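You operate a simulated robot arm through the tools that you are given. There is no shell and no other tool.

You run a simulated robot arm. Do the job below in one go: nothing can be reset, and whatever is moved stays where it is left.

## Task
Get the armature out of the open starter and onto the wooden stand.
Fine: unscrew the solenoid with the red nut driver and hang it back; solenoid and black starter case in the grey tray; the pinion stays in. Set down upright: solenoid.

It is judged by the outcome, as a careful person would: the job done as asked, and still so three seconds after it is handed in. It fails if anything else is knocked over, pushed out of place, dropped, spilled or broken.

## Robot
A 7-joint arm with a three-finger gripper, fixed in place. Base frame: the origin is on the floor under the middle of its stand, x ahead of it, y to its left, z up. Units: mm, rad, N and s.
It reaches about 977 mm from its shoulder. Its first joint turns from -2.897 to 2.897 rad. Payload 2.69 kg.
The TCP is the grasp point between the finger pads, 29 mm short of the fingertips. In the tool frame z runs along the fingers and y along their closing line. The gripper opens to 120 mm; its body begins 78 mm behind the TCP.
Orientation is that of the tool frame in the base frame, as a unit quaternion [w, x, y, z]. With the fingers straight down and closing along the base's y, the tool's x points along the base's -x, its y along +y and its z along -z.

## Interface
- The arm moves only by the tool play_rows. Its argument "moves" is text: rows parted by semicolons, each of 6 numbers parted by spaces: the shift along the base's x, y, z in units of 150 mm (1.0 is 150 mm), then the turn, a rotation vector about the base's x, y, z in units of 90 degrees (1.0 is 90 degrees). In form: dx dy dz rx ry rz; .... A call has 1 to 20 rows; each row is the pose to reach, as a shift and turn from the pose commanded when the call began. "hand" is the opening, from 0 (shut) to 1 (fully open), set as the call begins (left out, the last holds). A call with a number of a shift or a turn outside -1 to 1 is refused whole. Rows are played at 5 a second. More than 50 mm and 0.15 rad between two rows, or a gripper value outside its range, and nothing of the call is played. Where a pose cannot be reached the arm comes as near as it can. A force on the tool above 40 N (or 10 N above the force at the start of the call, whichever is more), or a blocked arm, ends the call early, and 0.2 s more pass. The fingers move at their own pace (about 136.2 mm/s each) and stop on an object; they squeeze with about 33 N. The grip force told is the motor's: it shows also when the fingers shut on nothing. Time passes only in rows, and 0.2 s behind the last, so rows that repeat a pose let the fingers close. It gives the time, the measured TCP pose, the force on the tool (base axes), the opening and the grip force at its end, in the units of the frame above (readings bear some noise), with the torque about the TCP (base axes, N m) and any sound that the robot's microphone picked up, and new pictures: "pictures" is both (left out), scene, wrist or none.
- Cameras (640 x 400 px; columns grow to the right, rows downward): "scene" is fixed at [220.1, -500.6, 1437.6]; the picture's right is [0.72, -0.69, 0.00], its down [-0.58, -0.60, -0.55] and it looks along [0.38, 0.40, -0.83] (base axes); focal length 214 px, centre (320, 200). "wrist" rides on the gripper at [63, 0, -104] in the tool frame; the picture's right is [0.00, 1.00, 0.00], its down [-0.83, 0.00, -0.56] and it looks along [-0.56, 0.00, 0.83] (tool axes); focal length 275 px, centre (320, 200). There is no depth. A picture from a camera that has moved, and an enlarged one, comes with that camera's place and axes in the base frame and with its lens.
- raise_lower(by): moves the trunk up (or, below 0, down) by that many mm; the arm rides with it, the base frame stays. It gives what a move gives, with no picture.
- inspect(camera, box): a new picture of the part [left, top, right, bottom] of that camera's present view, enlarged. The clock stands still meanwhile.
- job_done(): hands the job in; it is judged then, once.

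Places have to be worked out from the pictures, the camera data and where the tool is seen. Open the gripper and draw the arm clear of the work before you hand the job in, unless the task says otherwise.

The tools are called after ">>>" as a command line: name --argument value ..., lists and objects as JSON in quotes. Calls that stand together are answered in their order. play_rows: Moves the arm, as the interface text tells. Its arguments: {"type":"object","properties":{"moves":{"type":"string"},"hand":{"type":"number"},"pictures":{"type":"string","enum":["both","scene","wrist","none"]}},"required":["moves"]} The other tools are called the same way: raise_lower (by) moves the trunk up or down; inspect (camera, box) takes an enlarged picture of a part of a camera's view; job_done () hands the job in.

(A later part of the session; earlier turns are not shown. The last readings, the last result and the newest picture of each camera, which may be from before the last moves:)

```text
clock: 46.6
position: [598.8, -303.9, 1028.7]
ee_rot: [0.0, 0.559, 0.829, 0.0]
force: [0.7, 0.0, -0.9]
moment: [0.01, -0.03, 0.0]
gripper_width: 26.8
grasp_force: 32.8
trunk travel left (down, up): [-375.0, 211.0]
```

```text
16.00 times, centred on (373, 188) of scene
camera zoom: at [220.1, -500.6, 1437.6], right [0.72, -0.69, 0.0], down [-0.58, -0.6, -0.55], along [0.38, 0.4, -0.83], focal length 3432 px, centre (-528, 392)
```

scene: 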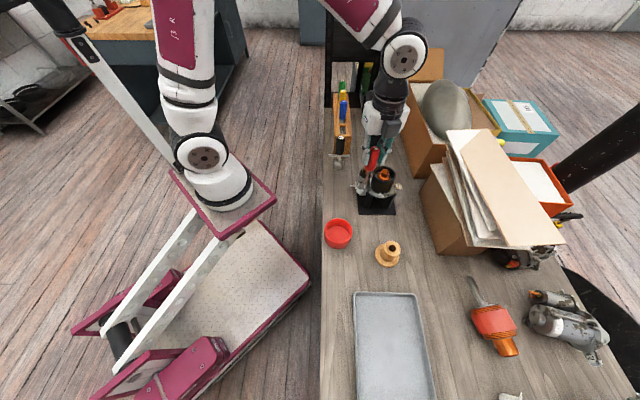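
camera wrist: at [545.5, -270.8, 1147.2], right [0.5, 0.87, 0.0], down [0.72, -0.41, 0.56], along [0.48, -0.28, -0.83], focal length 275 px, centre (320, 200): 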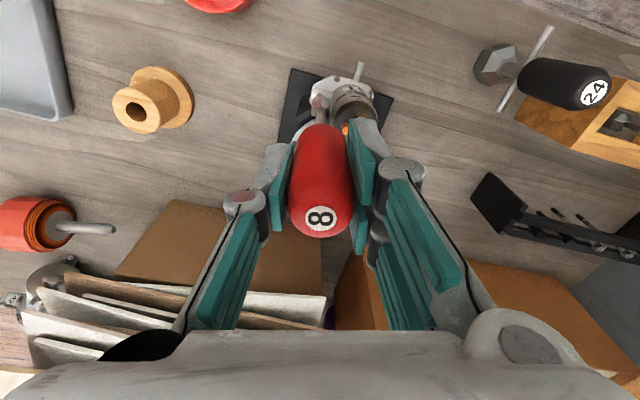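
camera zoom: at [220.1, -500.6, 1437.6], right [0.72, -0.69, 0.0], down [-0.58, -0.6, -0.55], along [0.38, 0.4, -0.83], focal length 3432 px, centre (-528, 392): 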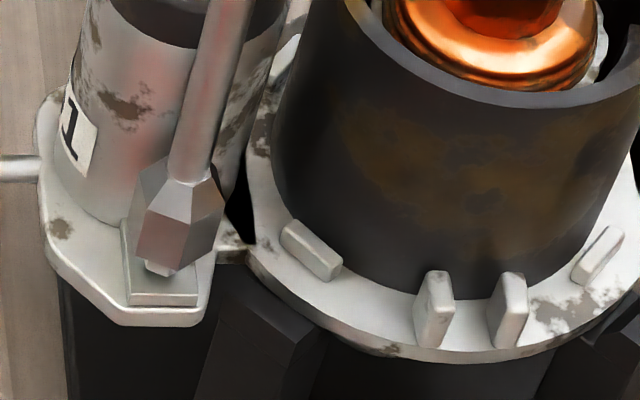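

The socket is now within a millimetre of the bolt axis. I lower 6 mm and read the force.

>>> play_rows --moves "0 0 -0.01 0 0 0; 0 0 -0.02 0 0 0; 0 0 -0.03 0 0 0; 0 0 -0.04 0 0 0; 0 0 -0.04 0 0 0" --hand 0 --pictures "none"

>>> inspect --camera "scene" --box '[364, 180, 382, 196]'

```text
clock: 47.8
position: [600.3, -303.5, 1021.9]
ee_rot: [0.0, 0.559, 0.829, 0.0]
force: [-0.1, -0.4, 0.0]
moment: [0.01, -0.03, 0.0]
gripper_width: 27.0
grasp_force: 33.2
trunk travel left (down, up): [-375.0, 211.0]
```

```text
16.00 times, centred on (373, 188) of scene
camera zoom: at [220.1, -500.6, 1437.6], right [0.72, -0.69, 0.0], down [-0.58, -0.6, -0.55], along [0.38, 0.4, -0.83], focal length 3432 px, centre (-528, 392)
```

zoom: 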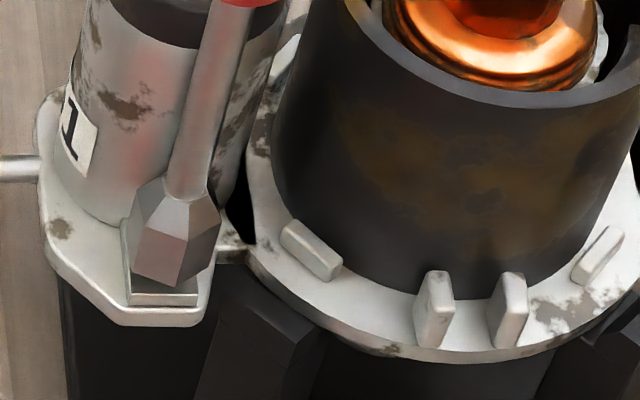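

No contact yet; the socket has covered the head. I go down another 4.5 mm in small steps.

>>> play_rows --moves "0 0 -0.007 0 0 0; 0 0 -0.014 0 0 0; 0 0 -0.021 0 0 0; 0 0 -0.028 0 0 0; 0 0 -0.028 0 0 0" --hand 0 --pictures "none"

>>> inspect --camera "scene" --box '[364, 180, 382, 196]'

```text
clock: 49.0
position: [599.3, -303.5, 1017.9]
ee_rot: [0.0, 0.559, 0.829, 0.0]
force: [-0.2, 0.1, -0.5]
moment: [-0.01, -0.01, -0.05]
gripper_width: 26.8
grasp_force: 32.9
trunk travel left (down, up): [-375.0, 211.0]
```

```text
16.00 times, centred on (373, 188) of scene
camera zoom: at [220.1, -500.6, 1437.6], right [0.72, -0.69, 0.0], down [-0.58, -0.6, -0.55], along [0.38, 0.4, -0.83], focal length 3432 px, centre (-528, 392)
```

zoom: 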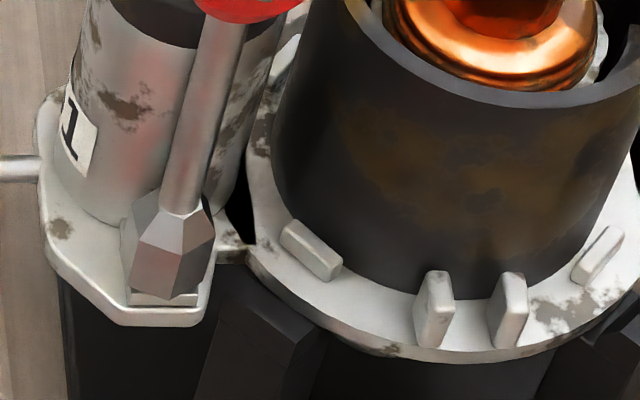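

The socket is fully over the head without force. I turn 90° while letting the hand rise slightly with the thread.

>>> play_rows --moves "0 0 0.001 0 0 0.083; 0 0 0.002 0 0 0.167; 0 0 0.003 0 0 0.25; 0 0 0.004 0 0 0.333; 0 0 0.005 0 0 0.417; 0 0 0.006 0 0 0.5; 0 0 0.007 0 0 0.583; 0 0 0.008 0 0 0.667; 0 0 0.009 0 0 0.75; 0 0 0.01 0 0 0.833; 0 0 0.01 0 0 0.917; 0 0 0.01 0 0 1.0; 0 0 0.01 0 0 1.0" --hand 0 --pictures "wrist"

>>> inspect --camera "scene" --box '[364, 180, 382, 196]'

>>> inspect --camera "wrist" --box '[280, 70, 365, 245]'

```text
clock: 51.8
position: [598.4, -304.8, 1021.5]
ee_rot: [0.0, -0.192, 0.981, 0.001]
force: [0.7, -0.4, -1.0]
moment: [-0.09, 0.0, 0.01]
gripper_width: 27.0
grasp_force: 32.9
trunk travel left (down, up): [-375.0, 211.0]
camera wrist: at [540.6, -327.5, 1123.6], right [-0.38, 0.92, 0.0], down [0.77, 0.32, 0.56], along [0.51, 0.21, -0.83], focal length 275 px, centre (320, 200)
```

wrist: 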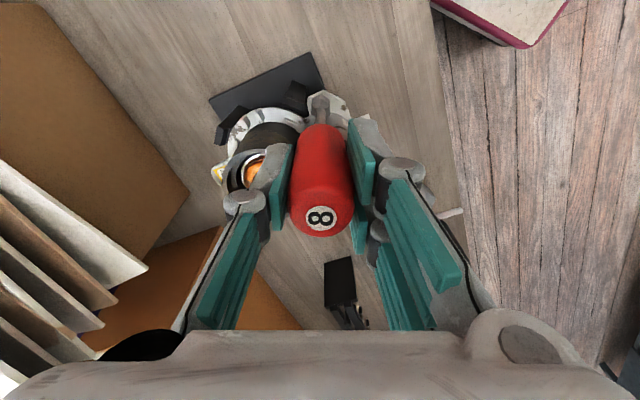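

```text
16.00 times, centred on (373, 188) of scene
camera zoom: at [220.1, -500.6, 1437.6], right [0.72, -0.69, 0.0], down [-0.58, -0.6, -0.55], along [0.38, 0.4, -0.83], focal length 3432 px, centre (-528, 392)
```

zoom: 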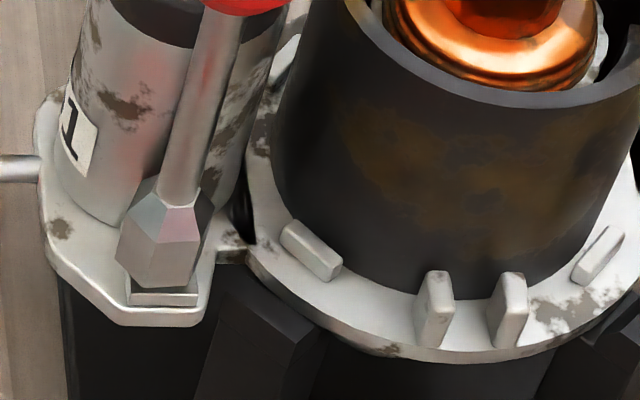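

```text
2.29 times, centred on (322, 158) of wrist
camera zoom: at [540.6, -327.5, 1123.6], right [-0.38, 0.92, 0.0], down [0.77, 0.32, 0.56], along [0.51, 0.21, -0.83], focal length 629 px, centre (314, 297)
```

zoom: 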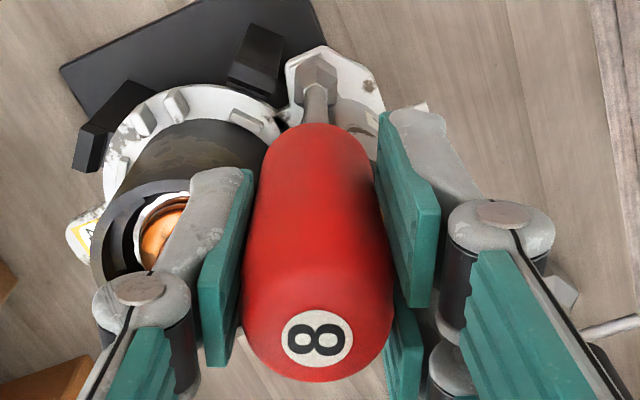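

Still no strain. I continue with another 90° while rising a little.

>>> play_rows --moves "0 0 0.001 0 0 0.083; 0 0 0.002 0 0 0.167; 0 0 0.003 0 0 0.25; 0 0 0.004 0 0 0.333; 0 0 0.005 0 0 0.417; 0 0 0.006 0 0 0.5; 0 0 0.007 0 0 0.583; 0 0 0.008 0 0 0.667; 0 0 0.009 0 0 0.75; 0 0 0.01 0 0 0.833; 0 0 0.01 0 0 0.917; 0 0 0.01 0 0 1.0; 0 0 0.01 0 0 1.0" --hand 0 --pictures "wrist"

>>> inspect --camera "scene" --box '[364, 180, 382, 196]'

>>> inspect --camera "wrist" --box '[310, 80, 340, 105]'

```text
clock: 54.6
position: [599.2, -303.2, 1020.0]
ee_rot: [0.0, 0.83, -0.558, 0.0]
force: [1.5, -1.9, -0.8]
moment: [-0.06, -0.13, -0.01]
gripper_width: 27.2
grasp_force: 33.0
trunk travel left (down, up): [-375.0, 211.0]
camera wrist: at [623.8, -361.3, 1124.2], right [-0.92, -0.38, 0.0], down [-0.32, 0.77, 0.56], along [-0.21, 0.51, -0.83], focal length 275 px, centre (320, 200)
```

wrist: 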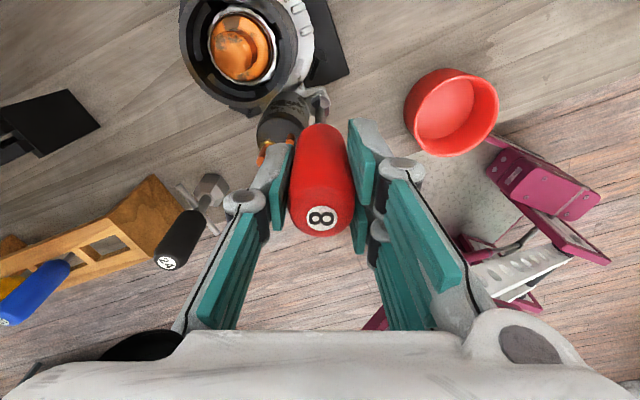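

```text
16.00 times, centred on (373, 188) of scene
camera zoom: at [220.1, -500.6, 1437.6], right [0.72, -0.69, 0.0], down [-0.58, -0.6, -0.55], along [0.38, 0.4, -0.83], focal length 3432 px, centre (-528, 392)
```

zoom: 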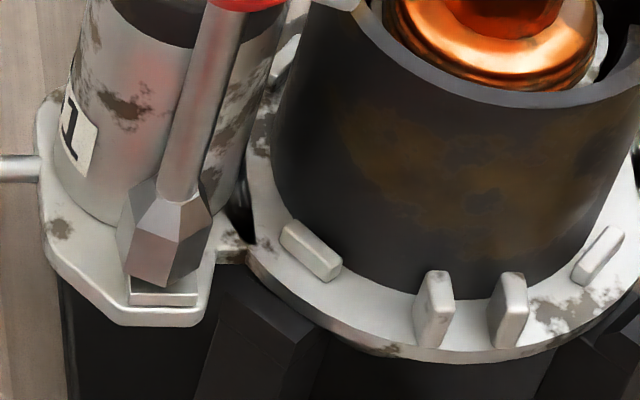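

```text
16.00 times, centred on (325, 92) of wrist
camera zoom: at [623.8, -361.3, 1124.2], right [-0.92, -0.38, 0.0], down [-0.32, 0.77, 0.56], along [-0.21, 0.51, -0.83], focal length 4404 px, centre (240, 1920)
```

zoom: 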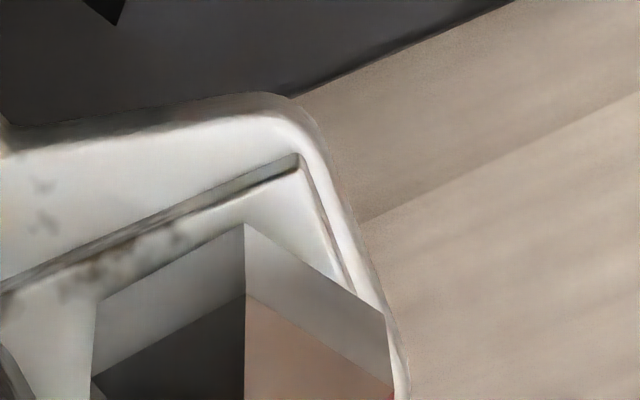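

180° done this stroke. I lift to look at the bolt again.

>>> play_rows --moves "0 0 0.05 0 0 0; 0 0 0.1 0 0 0; 0 0 0.14 0 0 0; 0 0 0.14 0 0 0" --hand 0 --pictures "none"

>>> inspect --camera "scene" --box '[364, 180, 382, 196]'

>>> inspect --camera "wrist" --box '[310, 80, 340, 105]'

```text
clock: 55.6
position: [599.4, -304.7, 1042.1]
ee_rot: [0.001, 0.829, -0.559, -0.001]
force: [-0.2, -0.2, -1.0]
moment: [-0.02, -0.03, 0.03]
gripper_width: 26.9
grasp_force: 33.0
trunk travel left (down, up): [-375.0, 211.0]
```

```text
16.00 times, centred on (373, 188) of scene
camera zoom: at [220.1, -500.6, 1437.6], right [0.72, -0.69, 0.0], down [-0.58, -0.6, -0.55], along [0.38, 0.4, -0.83], focal length 3432 px, centre (-528, 392)
```

zoom: 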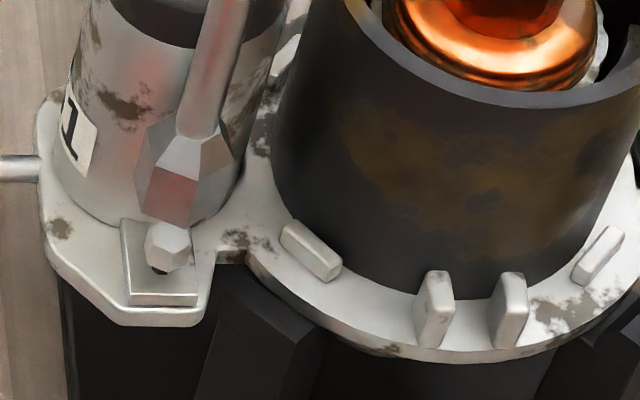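

```text
16.00 times, centred on (325, 92) of wrist
camera zoom: at [622.8, -362.3, 1145.8], right [-0.93, -0.38, 0.0], down [-0.32, 0.77, 0.56], along [-0.21, 0.51, -0.83], focal length 4404 px, centre (240, 1920)
```

zoom: 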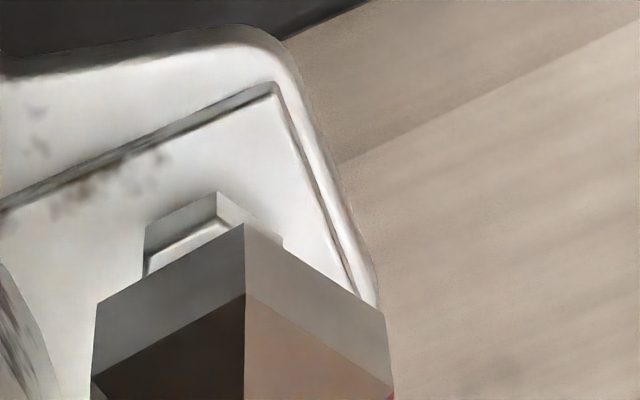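

The bolt has clearly risen and its shank shows under the head. I wind back 180° lifted for the next stroke, which returns the socket to its centred position.

>>> play_rows --moves "0 0 0 0 0 -0.09; 0 0 0 0 0 -0.18; 0 0 0 0 0 -0.27; 0 0 0 0 0 -0.36; 0 0 0 0 0 -0.45; 0 0 0 0 0 -0.54; 0 0 0 0 0 -0.63; 0 0 0 0 0 -0.72; 0 0 0 0 0 -0.81; 0 0 0 0 0 -0.9; 0 0 0 0 0 -0.95; 0 0 0 0 0 -1" --hand 0 --pictures "none"

>>> play_rows --moves "0 0 0 0 0 -0.09; 0 0 0 0 0 -0.18; 0 0 0 0 0 -0.27; 0 0 0 0 0 -0.36; 0 0 0 0 0 -0.45; 0 0 0 0 0 -0.54; 0 0 0 0 0 -0.63; 0 0 0 0 0 -0.72; 0 0 0 0 0 -0.81; 0 0 0 0 0 -0.9; 0 0 0 0 0 -0.95; 0 0 0 0 0 -1; 0 0 0 0 0 -1" --hand 0 --pictures "none"

>>> inspect --camera "scene" --box '[364, 180, 382, 196]'

>>> inspect --camera "wrist" --box '[310, 80, 340, 105]'

```text
clock: 58.2
position: [599.6, -303.4, 1042.3]
ee_rot: [0.0, -0.19, 0.982, 0.0]
force: [0.1, -0.5, -0.3]
moment: [-0.01, 0.0, 0.02]
gripper_width: 27.0
grasp_force: 33.0
trunk travel left (down, up): [-375.0, 211.0]
```

```text
clock: 61.0
position: [599.6, -301.9, 1041.8]
ee_rot: [0.0, 0.56, 0.828, 0.0]
force: [-0.7, 0.3, -2.3]
moment: [-0.01, -0.01, 0.0]
gripper_width: 27.1
grasp_force: 33.1
trunk travel left (down, up): [-375.0, 211.0]
```

```text
16.00 times, centred on (373, 188) of scene
camera zoom: at [220.1, -500.6, 1437.6], right [0.72, -0.69, 0.0], down [-0.58, -0.6, -0.55], along [0.38, 0.4, -0.83], focal length 3432 px, centre (-528, 392)
```

zoom: 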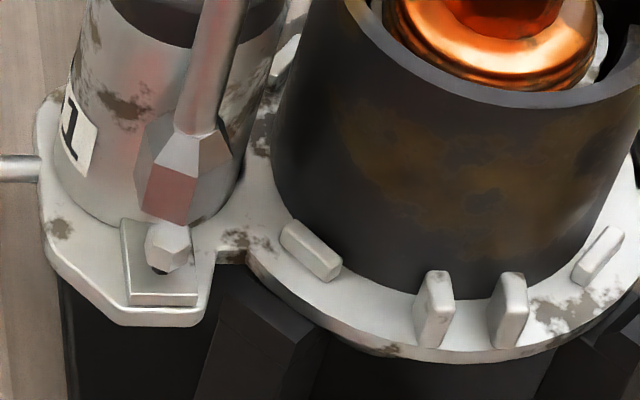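

```text
16.00 times, centred on (325, 92) of wrist
camera zoom: at [575.2, -243.7, 1145.7], right [0.93, 0.38, 0.0], down [0.31, -0.77, 0.56], along [0.21, -0.51, -0.83], focal length 4404 px, centre (240, 1920)
```

zoom: 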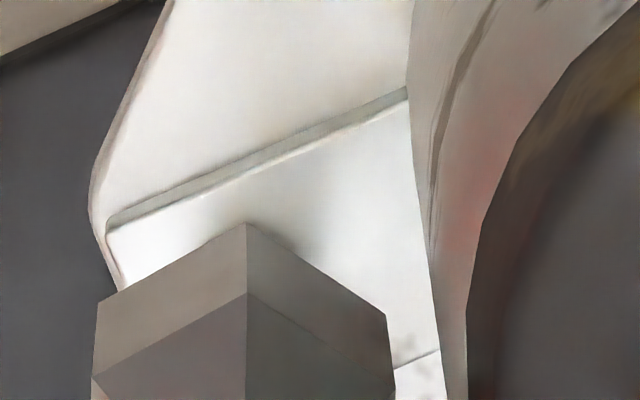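

The bolt is hidden right behind the socket in the wrist view, so it is centred. I lower onto the head again, about 18 mm, slowly at the end.

>>> play_rows --moves "0 0 -0.05 0 0 0; 0 0 -0.08 0 0 0; 0 0 -0.09 0 0 0; 0 0 -0.1 0 0 0; 0 0 -0.11 0 0 0; 0 0 -0.12 0 0 0; 0 0 -0.12 0 0 0" --hand 0 --pictures "wrist"

>>> inspect --camera "scene" --box '[364, 180, 382, 196]'

```text
clock: 62.6
position: [597.8, -303.5, 1023.4]
ee_rot: [-0.001, 0.559, 0.829, -0.001]
force: [-1.4, -0.1, -1.3]
moment: [0.02, -0.01, 0.03]
gripper_width: 26.9
grasp_force: 32.6
trunk travel left (down, up): [-375.0, 211.0]
camera wrist: at [575.0, -245.2, 1127.8], right [0.93, 0.38, 0.0], down [0.32, -0.77, 0.56], along [0.21, -0.51, -0.83], focal length 275 px, centre (320, 200)
```

wrist: 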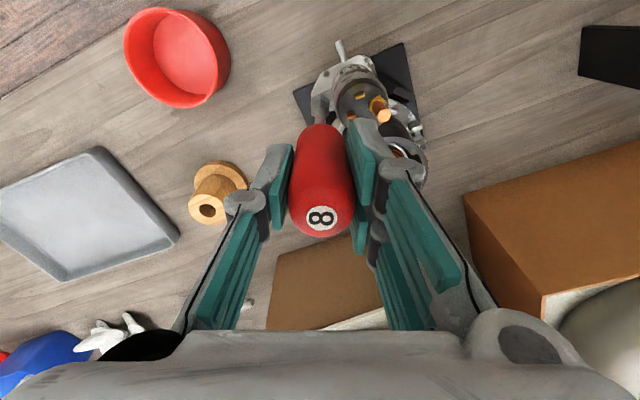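

```text
16.00 times, centred on (373, 188) of scene
camera zoom: at [220.1, -500.6, 1437.6], right [0.72, -0.69, 0.0], down [-0.58, -0.6, -0.55], along [0.38, 0.4, -0.83], focal length 3432 px, centre (-528, 392)
```

zoom: 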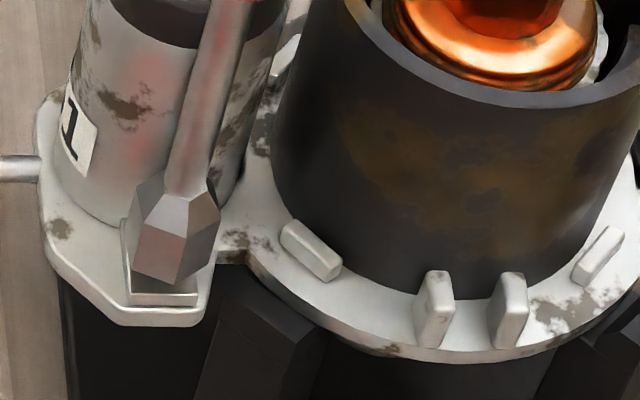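

It slid over the head without force. I turn 90° more, rising about 2.5 mm with the thread.

>>> play_rows --moves "0 0 0.001 0 0 0.083; 0 0 0.002 0 0 0.167; 0 -0.001 0.004 0 0 0.25; -0.001 -0.002 0.006 0 0 0.333; -0.001 -0.003 0.007 0 0 0.417; -0.002 -0.003 0.008 0 0 0.5; -0.002 -0.004 0.01 0 0 0.583; -0.003 -0.005 0.011 0 0 0.667; -0.003 -0.005 0.012 0 0 0.75; -0.004 -0.006 0.014 0 0 0.833; -0.004 -0.007 0.015 0 0 0.917; -0.004 -0.007 0.016 0 0 1.0; -0.004 -0.007 0.016 0 0 1.0" --hand 0 --pictures "none"

>>> play_rows --moves "0 0 0.001 0 0 0.083; 0 0 0.002 0 0 0.167; 0 -0.001 0.004 0 0 0.25; -0.001 -0.002 0.006 0 0 0.333; -0.001 -0.003 0.007 0 0 0.417; -0.002 -0.003 0.008 0 0 0.5; -0.002 -0.004 0.01 0 0 0.583; -0.003 -0.005 0.011 0 0 0.667; -0.003 -0.005 0.012 0 0 0.75; -0.004 -0.006 0.014 0 0 0.833; -0.004 -0.007 0.015 0 0 0.917; -0.004 -0.007 0.016 0 0 1.0; -0.004 -0.007 0.016 0 0 1.0" --hand 0 --pictures "wrist"

>>> inspect --camera "scene" --box '[364, 180, 382, 196]'

>>> inspect --camera "wrist" --box '[310, 80, 340, 105]'

```text
clock: 65.4
position: [599.6, -305.7, 1026.8]
ee_rot: [0.0, -0.192, 0.981, -0.001]
force: [2.0, 2.2, -1.7]
moment: [0.27, -0.34, 0.0]
gripper_width: 27.1
grasp_force: 33.1
trunk travel left (down, up): [-375.0, 211.0]
```

```text
clock: 68.2
position: [598.4, -307.1, 1028.2]
ee_rot: [0.0, 0.83, -0.558, 0.001]
force: [-0.1, 0.0, -0.5]
moment: [0.01, -0.03, -0.02]
gripper_width: 27.0
grasp_force: 33.0
trunk travel left (down, up): [-375.0, 211.0]
camera wrist: at [622.0, -364.0, 1132.8], right [-0.92, -0.38, 0.0], down [-0.32, 0.77, 0.56], along [-0.21, 0.51, -0.83], focal length 275 px, centre (320, 200)
```

wrist: 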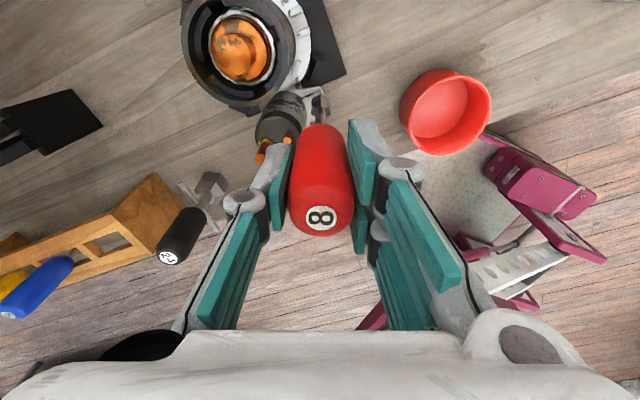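

```text
16.00 times, centred on (373, 188) of scene
camera zoom: at [220.1, -500.6, 1437.6], right [0.72, -0.69, 0.0], down [-0.58, -0.6, -0.55], along [0.38, 0.4, -0.83], focal length 3432 px, centre (-528, 392)
```

zoom: 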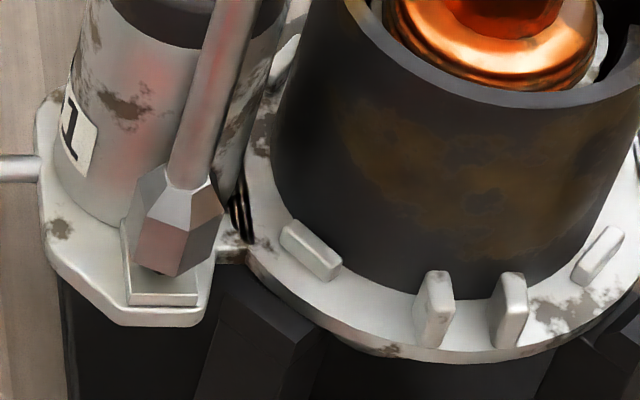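

```text
16.00 times, centred on (325, 92) of wrist
camera zoom: at [622.0, -364.0, 1132.8], right [-0.92, -0.38, 0.0], down [-0.32, 0.77, 0.56], along [-0.21, 0.51, -0.83], focal length 4404 px, centre (240, 1920)
```

zoom: 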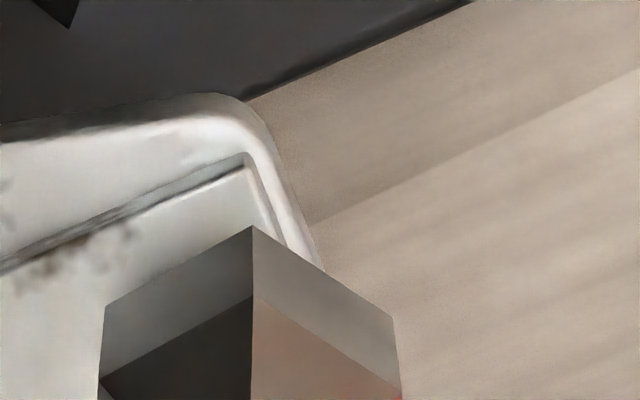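

Another 180° done. I lift 20 mm and look whether the bolt is free or stays in the socket.

>>> play_rows --moves "0 0 0.04 0 0 0; 0 0 0.08 0 0 0; 0 0 0.13 0 0 0; 0 0 0.13 0 0 0" --hand 0 --pictures "none"

>>> inspect --camera "scene" --box '[364, 180, 382, 196]'

>>> inspect --camera "wrist" --box '[310, 80, 340, 105]'

```text
clock: 69.2
position: [599.3, -305.9, 1047.0]
ee_rot: [0.001, 0.829, -0.559, 0.0]
force: [0.1, 0.0, -2.1]
moment: [-0.02, 0.01, 0.01]
gripper_width: 27.0
grasp_force: 33.3
trunk travel left (down, up): [-375.0, 211.0]
```

```text
16.00 times, centred on (373, 188) of scene
camera zoom: at [220.1, -500.6, 1437.6], right [0.72, -0.69, 0.0], down [-0.58, -0.6, -0.55], along [0.38, 0.4, -0.83], focal length 3432 px, centre (-528, 392)
```

zoom: 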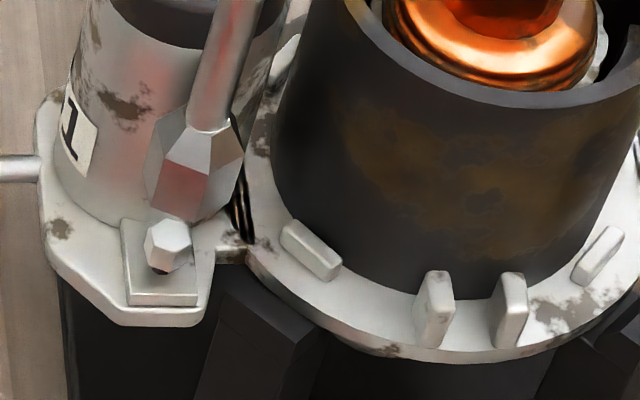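

```text
16.00 times, centred on (325, 92) of wrist
camera zoom: at [621.8, -364.6, 1151.5], right [-0.93, -0.38, 0.0], down [-0.32, 0.77, 0.56], along [-0.21, 0.51, -0.83], focal length 4404 px, centre (240, 1920)
```

zoom: 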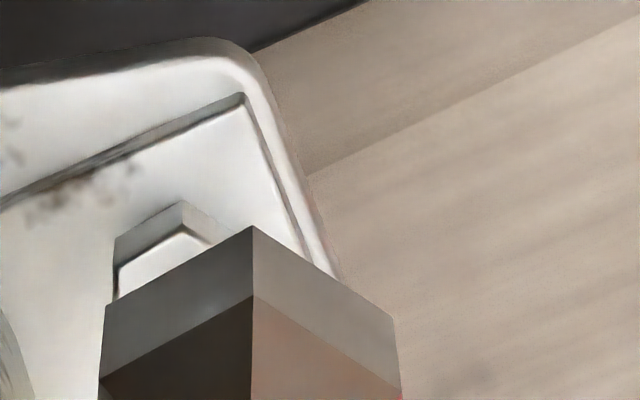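

The bolt did not rise this time: I had drifted sideways and stayed too high on the head. I wind back 180°, undo that shift, and will seat deeper and track the bolt axis properly.

>>> play_rows --moves "0.004 0.007 0 0 0 -0.09; 0.008 0.014 0 0 0 -0.18; 0.008 0.014 0 0 0 -0.27; 0.008 0.014 0 0 0 -0.36; 0.008 0.014 0 0 0 -0.45; 0.008 0.014 0 0 0 -0.54; 0.008 0.014 0 0 0 -0.63; 0.008 0.014 0 0 0 -0.72; 0.008 0.014 0 0 0 -0.81; 0.008 0.014 0 0 0 -0.9; 0.008 0.014 0 0 0 -0.95; 0.008 0.014 0 0 0 -1" --hand 0 --pictures "none"

>>> play_rows --moves "0 0 0 0 0 -0.09; 0 0 0 0 0 -0.18; 0 0 0 0 0 -0.27; 0 0 0 0 0 -0.36; 0 0 0 0 0 -0.45; 0 0 0 0 0 -0.54; 0 0 0 0 0 -0.63; 0 0 0 0 0 -0.72; 0 0 0 0 0 -0.81; 0 0 0 0 0 -0.9; 0 0 0 0 0 -0.95; 0 0 0 0 0 -1; 0 0 0 0 0 -1" --hand 0 --pictures "none"

>>> inspect --camera "scene" --box '[364, 180, 382, 196]'

>>> inspect --camera "wrist" --box '[310, 80, 340, 105]'

```text
clock: 71.8
position: [600.1, -304.3, 1047.9]
ee_rot: [0.0, -0.19, 0.982, 0.0]
force: [-0.3, 0.3, -1.2]
moment: [0.05, -0.02, 0.02]
gripper_width: 27.4
grasp_force: 33.0
trunk travel left (down, up): [-375.0, 211.0]
```

```text
clock: 74.6
position: [599.2, -303.9, 1046.8]
ee_rot: [0.0, 0.56, 0.829, -0.001]
force: [-0.9, 0.9, -1.0]
moment: [-0.01, 0.04, 0.0]
gripper_width: 26.8
grasp_force: 32.5
trunk travel left (down, up): [-375.0, 211.0]
```

```text
16.00 times, centred on (373, 188) of scene
camera zoom: at [220.1, -500.6, 1437.6], right [0.72, -0.69, 0.0], down [-0.58, -0.6, -0.55], along [0.38, 0.4, -0.83], focal length 3432 px, centre (-528, 392)
```

zoom: 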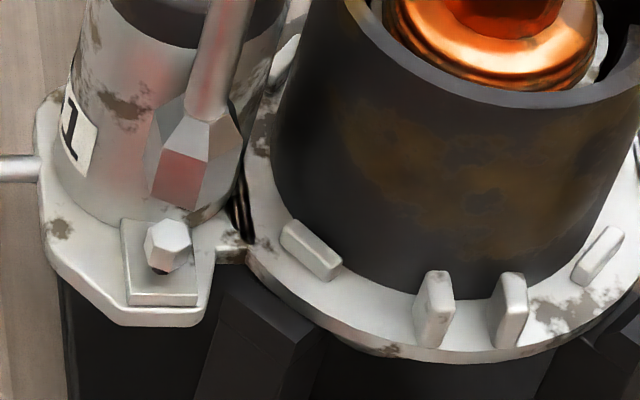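

```text
16.00 times, centred on (325, 92) of wrist
camera zoom: at [574.7, -244.9, 1151.9], right [0.93, 0.38, 0.0], down [0.31, -0.77, 0.56], along [0.21, -0.51, -0.83], focal length 4404 px, centre (240, 1920)
```

zoom: 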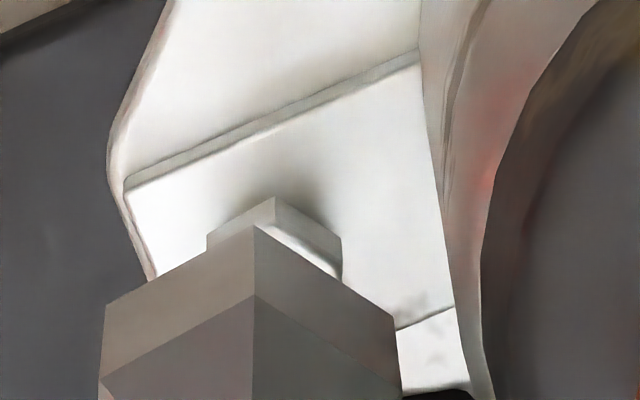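

The socket is about 2.3 mm short of the bolt axis toward +e2. I correct by (+1.5, +1.7) mm and lower to just above the head for a check.

>>> play_rows --moves "0.005 0.006 0 0 0 0; 0.0097 0.0116 0 0 0 0; 0.0097 0.0116 -0.04 0 0 0; 0.0097 0.0116 -0.06 0 0 0; 0.0097 0.0116 -0.06 0 0 0" --hand 0 --pictures "none"

>>> inspect --camera "scene" --box '[364, 180, 382, 196]'

>>> inspect --camera "wrist" --box '[310, 80, 340, 105]'

```text
clock: 75.8
position: [600.9, -303.0, 1038.3]
ee_rot: [0.0, 0.559, 0.829, 0.0]
force: [-0.5, 0.3, -0.8]
moment: [0.0, 0.04, 0.02]
gripper_width: 26.9
grasp_force: 32.9
trunk travel left (down, up): [-375.0, 211.0]
```

```text
16.00 times, centred on (373, 188) of scene
camera zoom: at [220.1, -500.6, 1437.6], right [0.72, -0.69, 0.0], down [-0.58, -0.6, -0.55], along [0.38, 0.4, -0.83], focal length 3432 px, centre (-528, 392)
```

zoom: 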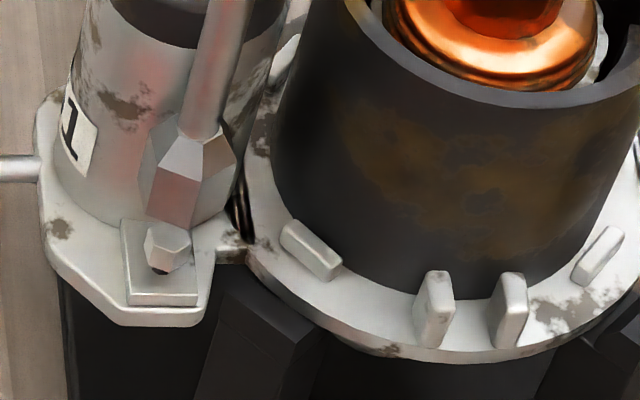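

```text
16.00 times, centred on (325, 92) of wrist
camera zoom: at [576.7, -243.8, 1142.9], right [0.93, 0.38, 0.0], down [0.32, -0.77, 0.56], along [0.21, -0.51, -0.83], focal length 4404 px, centre (240, 1920)
```

zoom: 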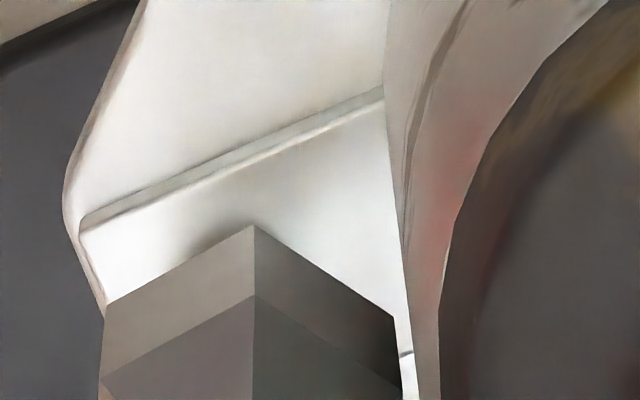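

The wrist view shows good centring sideways. In the last stroke I had simply stayed too high on the head, so now I lower to about TCP z=1019 in small steps, watching the force.

>>> play_rows --moves "0 0 -0.04 0 0 0; 0 0 -0.07 0 0 0; 0 0 -0.08 0 0 0; 0 0 -0.09 0 0 0; 0 0 -0.1 0 0 0; 0 0 -0.1 0 0 0" --hand 0 --pictures "none"

>>> inspect --camera "scene" --box '[364, 180, 382, 196]'

```text
clock: 77.2
position: [602.2, -302.9, 1023.3]
ee_rot: [0.0, 0.559, 0.829, 0.0]
force: [-0.2, -1.1, -0.6]
moment: [-0.16, 0.05, -0.01]
gripper_width: 26.9
grasp_force: 32.8
trunk travel left (down, up): [-375.0, 211.0]
```

```text
16.00 times, centred on (373, 188) of scene
camera zoom: at [220.1, -500.6, 1437.6], right [0.72, -0.69, 0.0], down [-0.58, -0.6, -0.55], along [0.38, 0.4, -0.83], focal length 3432 px, centre (-528, 392)
```

zoom: 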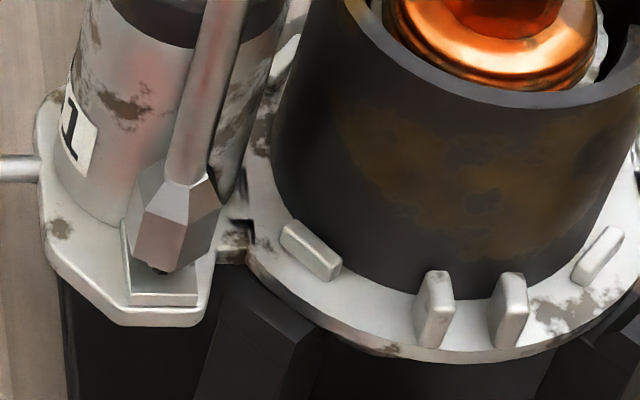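

The bolt's dark shank shows just below the socket rim, so the head is inside. I go 4 mm deeper.

>>> play_rows --moves "0 0 -0.008 0 0 0; 0 0 -0.016 0 0 0; 0 0 -0.024 0 0 0; 0 0 -0.024 0 0 0" --hand 0 --pictures "wrist"

>>> inspect --camera "scene" --box '[364, 180, 382, 196]'

>>> inspect --camera "wrist" --box '[290, 55, 380, 125]'

```text
clock: 78.2
position: [601.5, -302.5, 1019.6]
ee_rot: [0.0, 0.56, 0.829, 0.0]
force: [-0.9, -0.5, 0.2]
moment: [-0.09, 0.09, -0.01]
gripper_width: 26.9
grasp_force: 32.8
trunk travel left (down, up): [-375.0, 211.0]
camera wrist: at [577.7, -243.1, 1123.7], right [0.93, 0.38, 0.0], down [0.32, -0.77, 0.56], along [0.21, -0.51, -0.83], focal length 275 px, centre (320, 200)
```

wrist: 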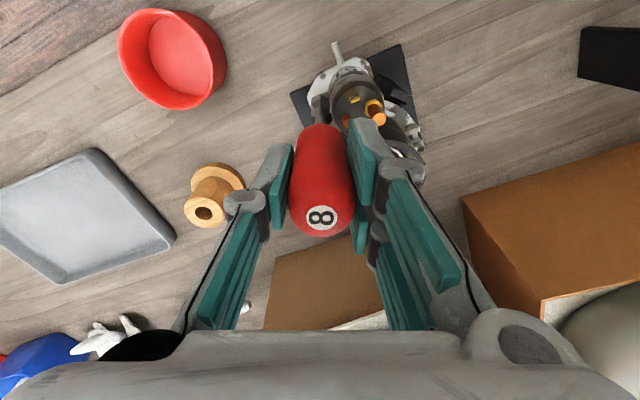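

```text
16.00 times, centred on (373, 188) of scene
camera zoom: at [220.1, -500.6, 1437.6], right [0.72, -0.69, 0.0], down [-0.58, -0.6, -0.55], along [0.38, 0.4, -0.83], focal length 3432 px, centre (-528, 392)
```

zoom: 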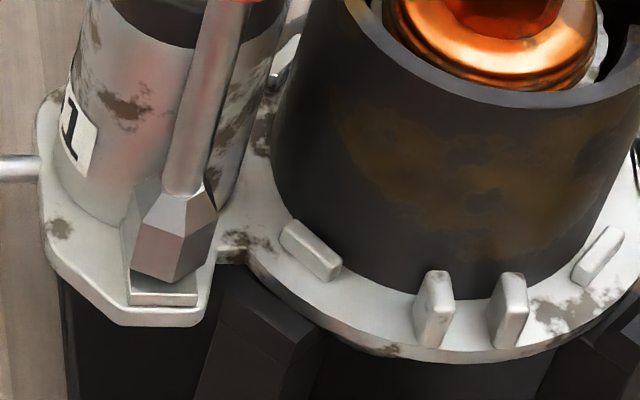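

```text
5.71 times, centred on (335, 90) of wrist
camera zoom: at [577.7, -243.1, 1123.7], right [0.93, 0.38, 0.0], down [0.32, -0.77, 0.56], along [0.21, -0.51, -0.83], focal length 1573 px, centre (234, 829)
```

zoom: 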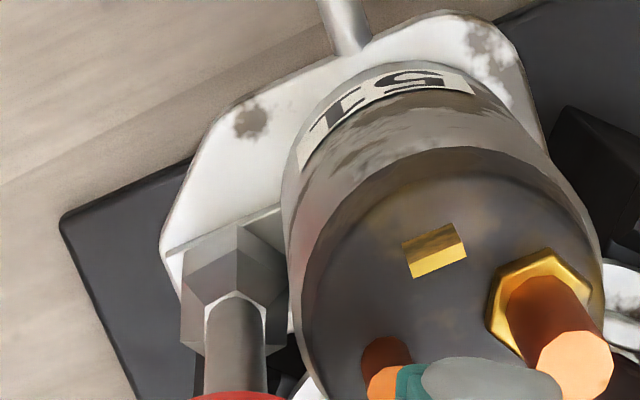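

It is seated over the head with almost no force. I turn 90°, following the bolt axis and rising about 1.5 mm.

>>> play_rows --moves "-0.001 0 0 0 0 0.083; -0.002 -0.001 0.001 0 0 0.167; -0.003 -0.001 0.002 0 0 0.25; -0.004 -0.002 0.003 0 0 0.333; -0.005 -0.002 0.004 0 0 0.417; -0.006 -0.003 0.005 0 0 0.5; -0.007 -0.004 0.006 0 0 0.583; -0.008 -0.004 0.007 0 0 0.667; -0.009 -0.005 0.008 0 0 0.75; -0.01 -0.006 0.009 0 0 0.833; -0.011 -0.006 0.01 0 0 0.917; -0.012 -0.007 0.01 0 0 1.0; -0.012 -0.007 0.01 0 0 1.0" --hand 0 --pictures "wrist"

>>> inspect --camera "scene" --box '[364, 180, 382, 196]'

>>> inspect --camera "wrist" --box '[290, 55, 380, 125]'

```text
clock: 81.0
position: [599.9, -303.1, 1021.5]
ee_rot: [-0.001, -0.192, 0.981, 0.0]
force: [0.1, -0.1, -1.2]
moment: [-0.03, -0.04, -0.04]
gripper_width: 27.0
grasp_force: 33.0
trunk travel left (down, up): [-375.0, 211.0]
camera wrist: at [541.1, -326.6, 1124.9], right [-0.38, 0.92, 0.0], down [0.77, 0.32, 0.56], along [0.51, 0.21, -0.83], focal length 275 px, centre (320, 200)
```

wrist: 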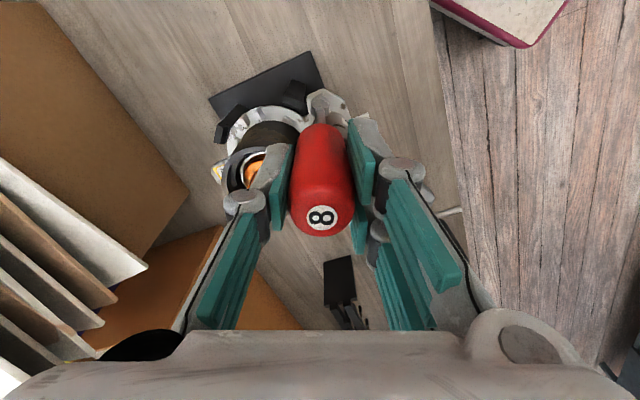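

```text
16.00 times, centred on (373, 188) of scene
camera zoom: at [220.1, -500.6, 1437.6], right [0.72, -0.69, 0.0], down [-0.58, -0.6, -0.55], along [0.38, 0.4, -0.83], focal length 3432 px, centre (-528, 392)
```

zoom: 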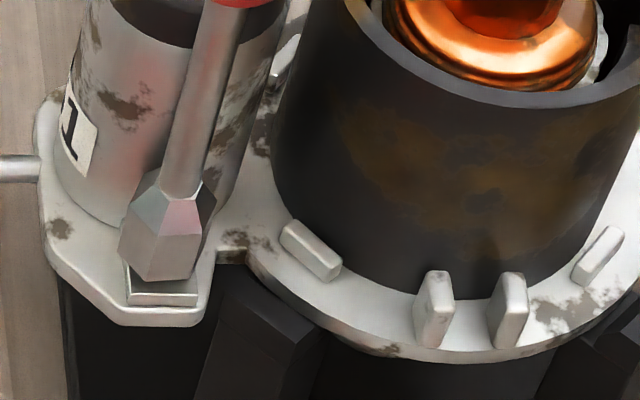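

```text
5.71 times, centred on (335, 90) of wrist
camera zoom: at [541.1, -326.6, 1124.9], right [-0.38, 0.92, 0.0], down [0.77, 0.32, 0.56], along [0.51, 0.21, -0.83], focal length 1573 px, centre (234, 829)
```

zoom: 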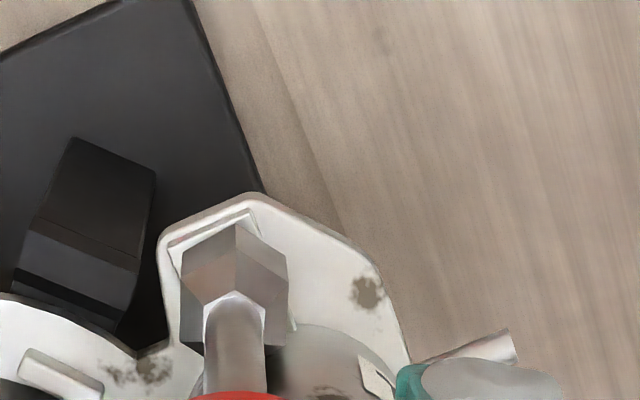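

No strain. I turn the next 90° the same way.

>>> play_rows --moves "0.001 -0.001 0 0 0 0.083; 0.001 -0.002 0.001 0 0 0.167; 0.002 -0.003 0.002 0 0 0.25; 0.002 -0.004 0.003 0 0 0.333; 0.003 -0.005 0.004 0 0 0.417; 0.004 -0.006 0.005 0 0 0.5; 0.004 -0.007 0.006 0 0 0.583; 0.005 -0.008 0.007 0 0 0.667; 0.005 -0.009 0.008 0 0 0.75; 0.006 -0.01 0.009 0 0 0.833; 0.007 -0.011 0.01 0 0 0.917; 0.007 -0.012 0.01 0 0 1.0; 0.007 -0.012 0.01 0 0 1.0" --hand 0 --pictures "wrist"

>>> inspect --camera "scene" --box '[364, 180, 382, 196]'

>>> inspect --camera "wrist" --box '[290, 55, 380, 125]'

```text
clock: 83.8
position: [599.2, -305.2, 1024.6]
ee_rot: [0.0, 0.829, -0.559, 0.0]
force: [0.1, 1.1, -1.4]
moment: [0.0, -0.03, -0.02]
gripper_width: 27.2
grasp_force: 33.1
trunk travel left (down, up): [-375.0, 211.0]
camera wrist: at [624.1, -363.0, 1128.0], right [-0.92, -0.38, 0.0], down [-0.32, 0.77, 0.56], along [-0.21, 0.51, -0.83], focal length 275 px, centre (320, 200)
```

wrist: 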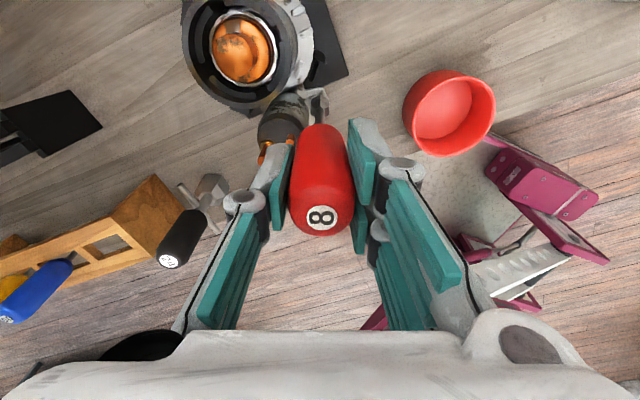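

```text
16.00 times, centred on (373, 188) of scene
camera zoom: at [220.1, -500.6, 1437.6], right [0.72, -0.69, 0.0], down [-0.58, -0.6, -0.55], along [0.38, 0.4, -0.83], focal length 3432 px, centre (-528, 392)
```

zoom: 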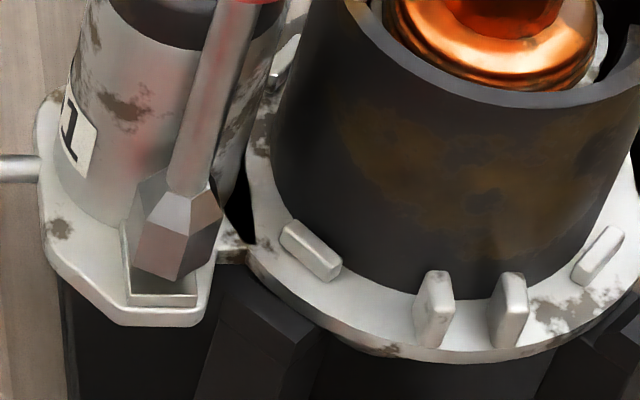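

```text
5.71 times, centred on (335, 90) of wrist
camera zoom: at [624.1, -363.0, 1128.0], right [-0.92, -0.38, 0.0], down [-0.32, 0.77, 0.56], along [-0.21, 0.51, -0.83], focal length 1573 px, centre (234, 829)
```

zoom: 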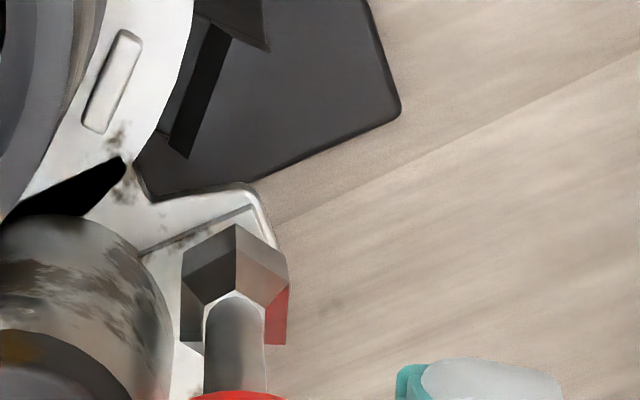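

I lift again to check the bolt's height and whether it stays in the socket.

>>> play_rows --moves "0 0 0.04 0 0 0; 0 0 0.08 0 0 0; 0 0 0.12 0 0 0; 0 0 0.16 0 0 0; 0 0 0.16 0 0 0" --hand 0 --pictures "none"

>>> inspect --camera "scene" --box '[364, 180, 382, 196]'

>>> inspect --camera "wrist" --box '[310, 80, 340, 105]'

```text
clock: 85.0
position: [600.2, -305.6, 1048.3]
ee_rot: [0.0, 0.829, -0.56, 0.0]
force: [0.8, 0.7, -1.5]
moment: [0.02, -0.02, 0.01]
gripper_width: 27.0
grasp_force: 32.7
trunk travel left (down, up): [-375.0, 211.0]
```

```text
16.00 times, centred on (373, 188) of scene
camera zoom: at [220.1, -500.6, 1437.6], right [0.72, -0.69, 0.0], down [-0.58, -0.6, -0.55], along [0.38, 0.4, -0.83], focal length 3432 px, centre (-528, 392)
```

zoom: 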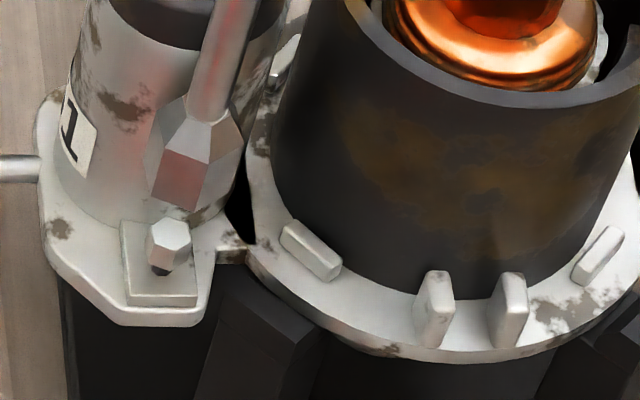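

```text
16.00 times, centred on (325, 92) of wrist
camera zoom: at [623.7, -363.0, 1151.2], right [-0.93, -0.38, 0.0], down [-0.32, 0.77, 0.56], along [-0.21, 0.51, -0.83], focal length 4404 px, centre (240, 1920)
```

zoom: 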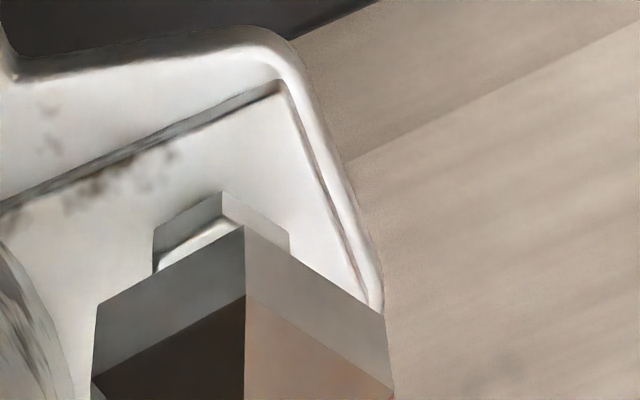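

The bolt is about 7 mm up and its shank is clearly out. I wind back 240° lifted for a longer stroke, re-centring on the bolt axis.

>>> play_rows --moves "0.002 0.002 0 0 0 -0.089; 0.004 0.004 0 0 0 -0.178; 0.006 0.006 0 0 0 -0.267; 0.008 0.008 0 0 0 -0.356; 0.01 0.009 0 0 0 -0.444; 0.012 0.01 0 0 0 -0.533; 0.0135 0.012 0 0 0 -0.622; 0.0135 0.012 0 0 0 -0.711; 0.0135 0.012 0 0 0 -0.8; 0.0135 0.012 0 0 0 -0.889" --hand 0 --pictures "none"

>>> play_rows --moves "0 0 0 0 0 -0.089; 0 0 0 0 0 -0.178; 0 0 0 0 0 -0.267; 0 0 0 0 0 -0.356; 0 0 0 0 0 -0.444; 0 0 0 0 0 -0.533; 0 0 0 0 0 -0.622; 0 0 0 0 0 -0.711; 0 0 0 0 0 -0.8; 0 0 0 0 0 -0.889" --hand 0 --pictures "none"

>>> play_rows --moves "0 0 0 0 0 -0.089; 0 0 0 0 0 -0.178; 0 0 0 0 0 -0.267; 0 0 0 0 0 -0.356; 0 0 0 0 0 -0.444; 0 0 0 0 0 -0.533; 0 0 0 0 0 -0.622; 0 0 0 0 0 -0.711; 0 0 0 0 0 -0.8; 0 0 0 0 0 -0.889; 0 0 0 0 0 -0.889" --hand 0 --pictures "none"

>>> inspect --camera "scene" --box '[364, 180, 382, 196]'

>>> inspect --camera "wrist" --box '[310, 80, 340, 105]'

```text
clock: 87.2
position: [601.6, -303.9, 1047.3]
ee_rot: [0.0, -0.274, 0.962, 0.0]
force: [-0.4, 0.4, -1.7]
moment: [0.0, 0.01, -0.04]
gripper_width: 27.0
grasp_force: 33.7
trunk travel left (down, up): [-375.0, 211.0]
```

```text
clock: 89.4
position: [602.1, -303.5, 1047.4]
ee_rot: [0.0, 0.408, 0.913, 0.0]
force: [-0.6, -0.4, -0.6]
moment: [0.01, 0.0, 0.0]
gripper_width: 27.2
grasp_force: 33.2
trunk travel left (down, up): [-375.0, 211.0]
```

```text
clock: 91.8
position: [601.8, -303.3, 1047.3]
ee_rot: [0.0, 0.899, 0.438, 0.0]
force: [0.5, 0.8, -1.0]
moment: [0.0, 0.0, -0.01]
gripper_width: 27.0
grasp_force: 33.2
trunk travel left (down, up): [-375.0, 211.0]
```

```text
16.00 times, centred on (373, 188) of scene
camera zoom: at [220.1, -500.6, 1437.6], right [0.72, -0.69, 0.0], down [-0.58, -0.6, -0.55], along [0.38, 0.4, -0.83], focal length 3432 px, centre (-528, 392)
```

zoom: 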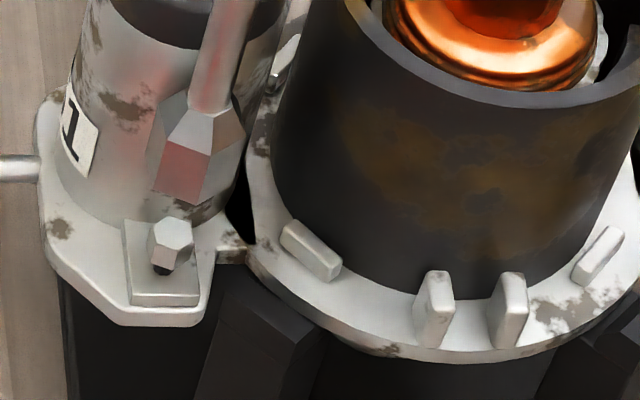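

```text
16.00 times, centred on (325, 92) of wrist
camera zoom: at [640.6, -252.6, 1151.2], right [0.79, -0.61, 0.0], down [-0.51, -0.66, 0.56], along [-0.34, -0.44, -0.83], focal length 4404 px, centre (240, 1920)
```

zoom: 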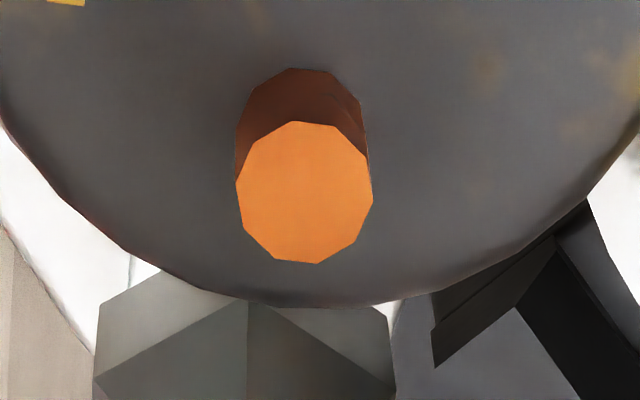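

The scene view shows the socket above the bolt again. I lower about 26 mm, slowly near the end.

>>> play_rows --moves "0 0 -0.05 0 0 0; 0 0 -0.09 0 0 0; 0 0 -0.11 0 0 0; 0 0 -0.13 0 0 0; 0 0 -0.145 0 0 0; 0 0 -0.16 0 0 0; 0 0 -0.172 0 0 0; 0 0 -0.172 0 0 0" --hand 0 --pictures "none"

>>> inspect --camera "scene" --box '[364, 180, 382, 196]'

```text
clock: 93.6
position: [602.2, -302.7, 1022.3]
ee_rot: [0.0, 0.899, 0.438, 0.0]
force: [0.2, -0.3, -1.2]
moment: [-0.05, -0.02, 0.01]
gripper_width: 27.1
grasp_force: 33.4
trunk travel left (down, up): [-375.0, 211.0]
```

```text
16.00 times, centred on (373, 188) of scene
camera zoom: at [220.1, -500.6, 1437.6], right [0.72, -0.69, 0.0], down [-0.58, -0.6, -0.55], along [0.38, 0.4, -0.83], focal length 3432 px, centre (-528, 392)
```

zoom: 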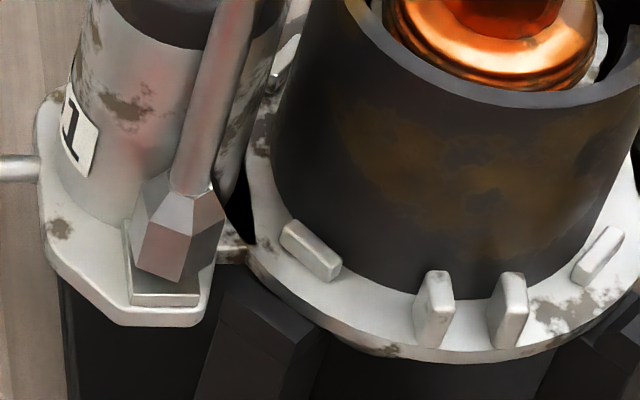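

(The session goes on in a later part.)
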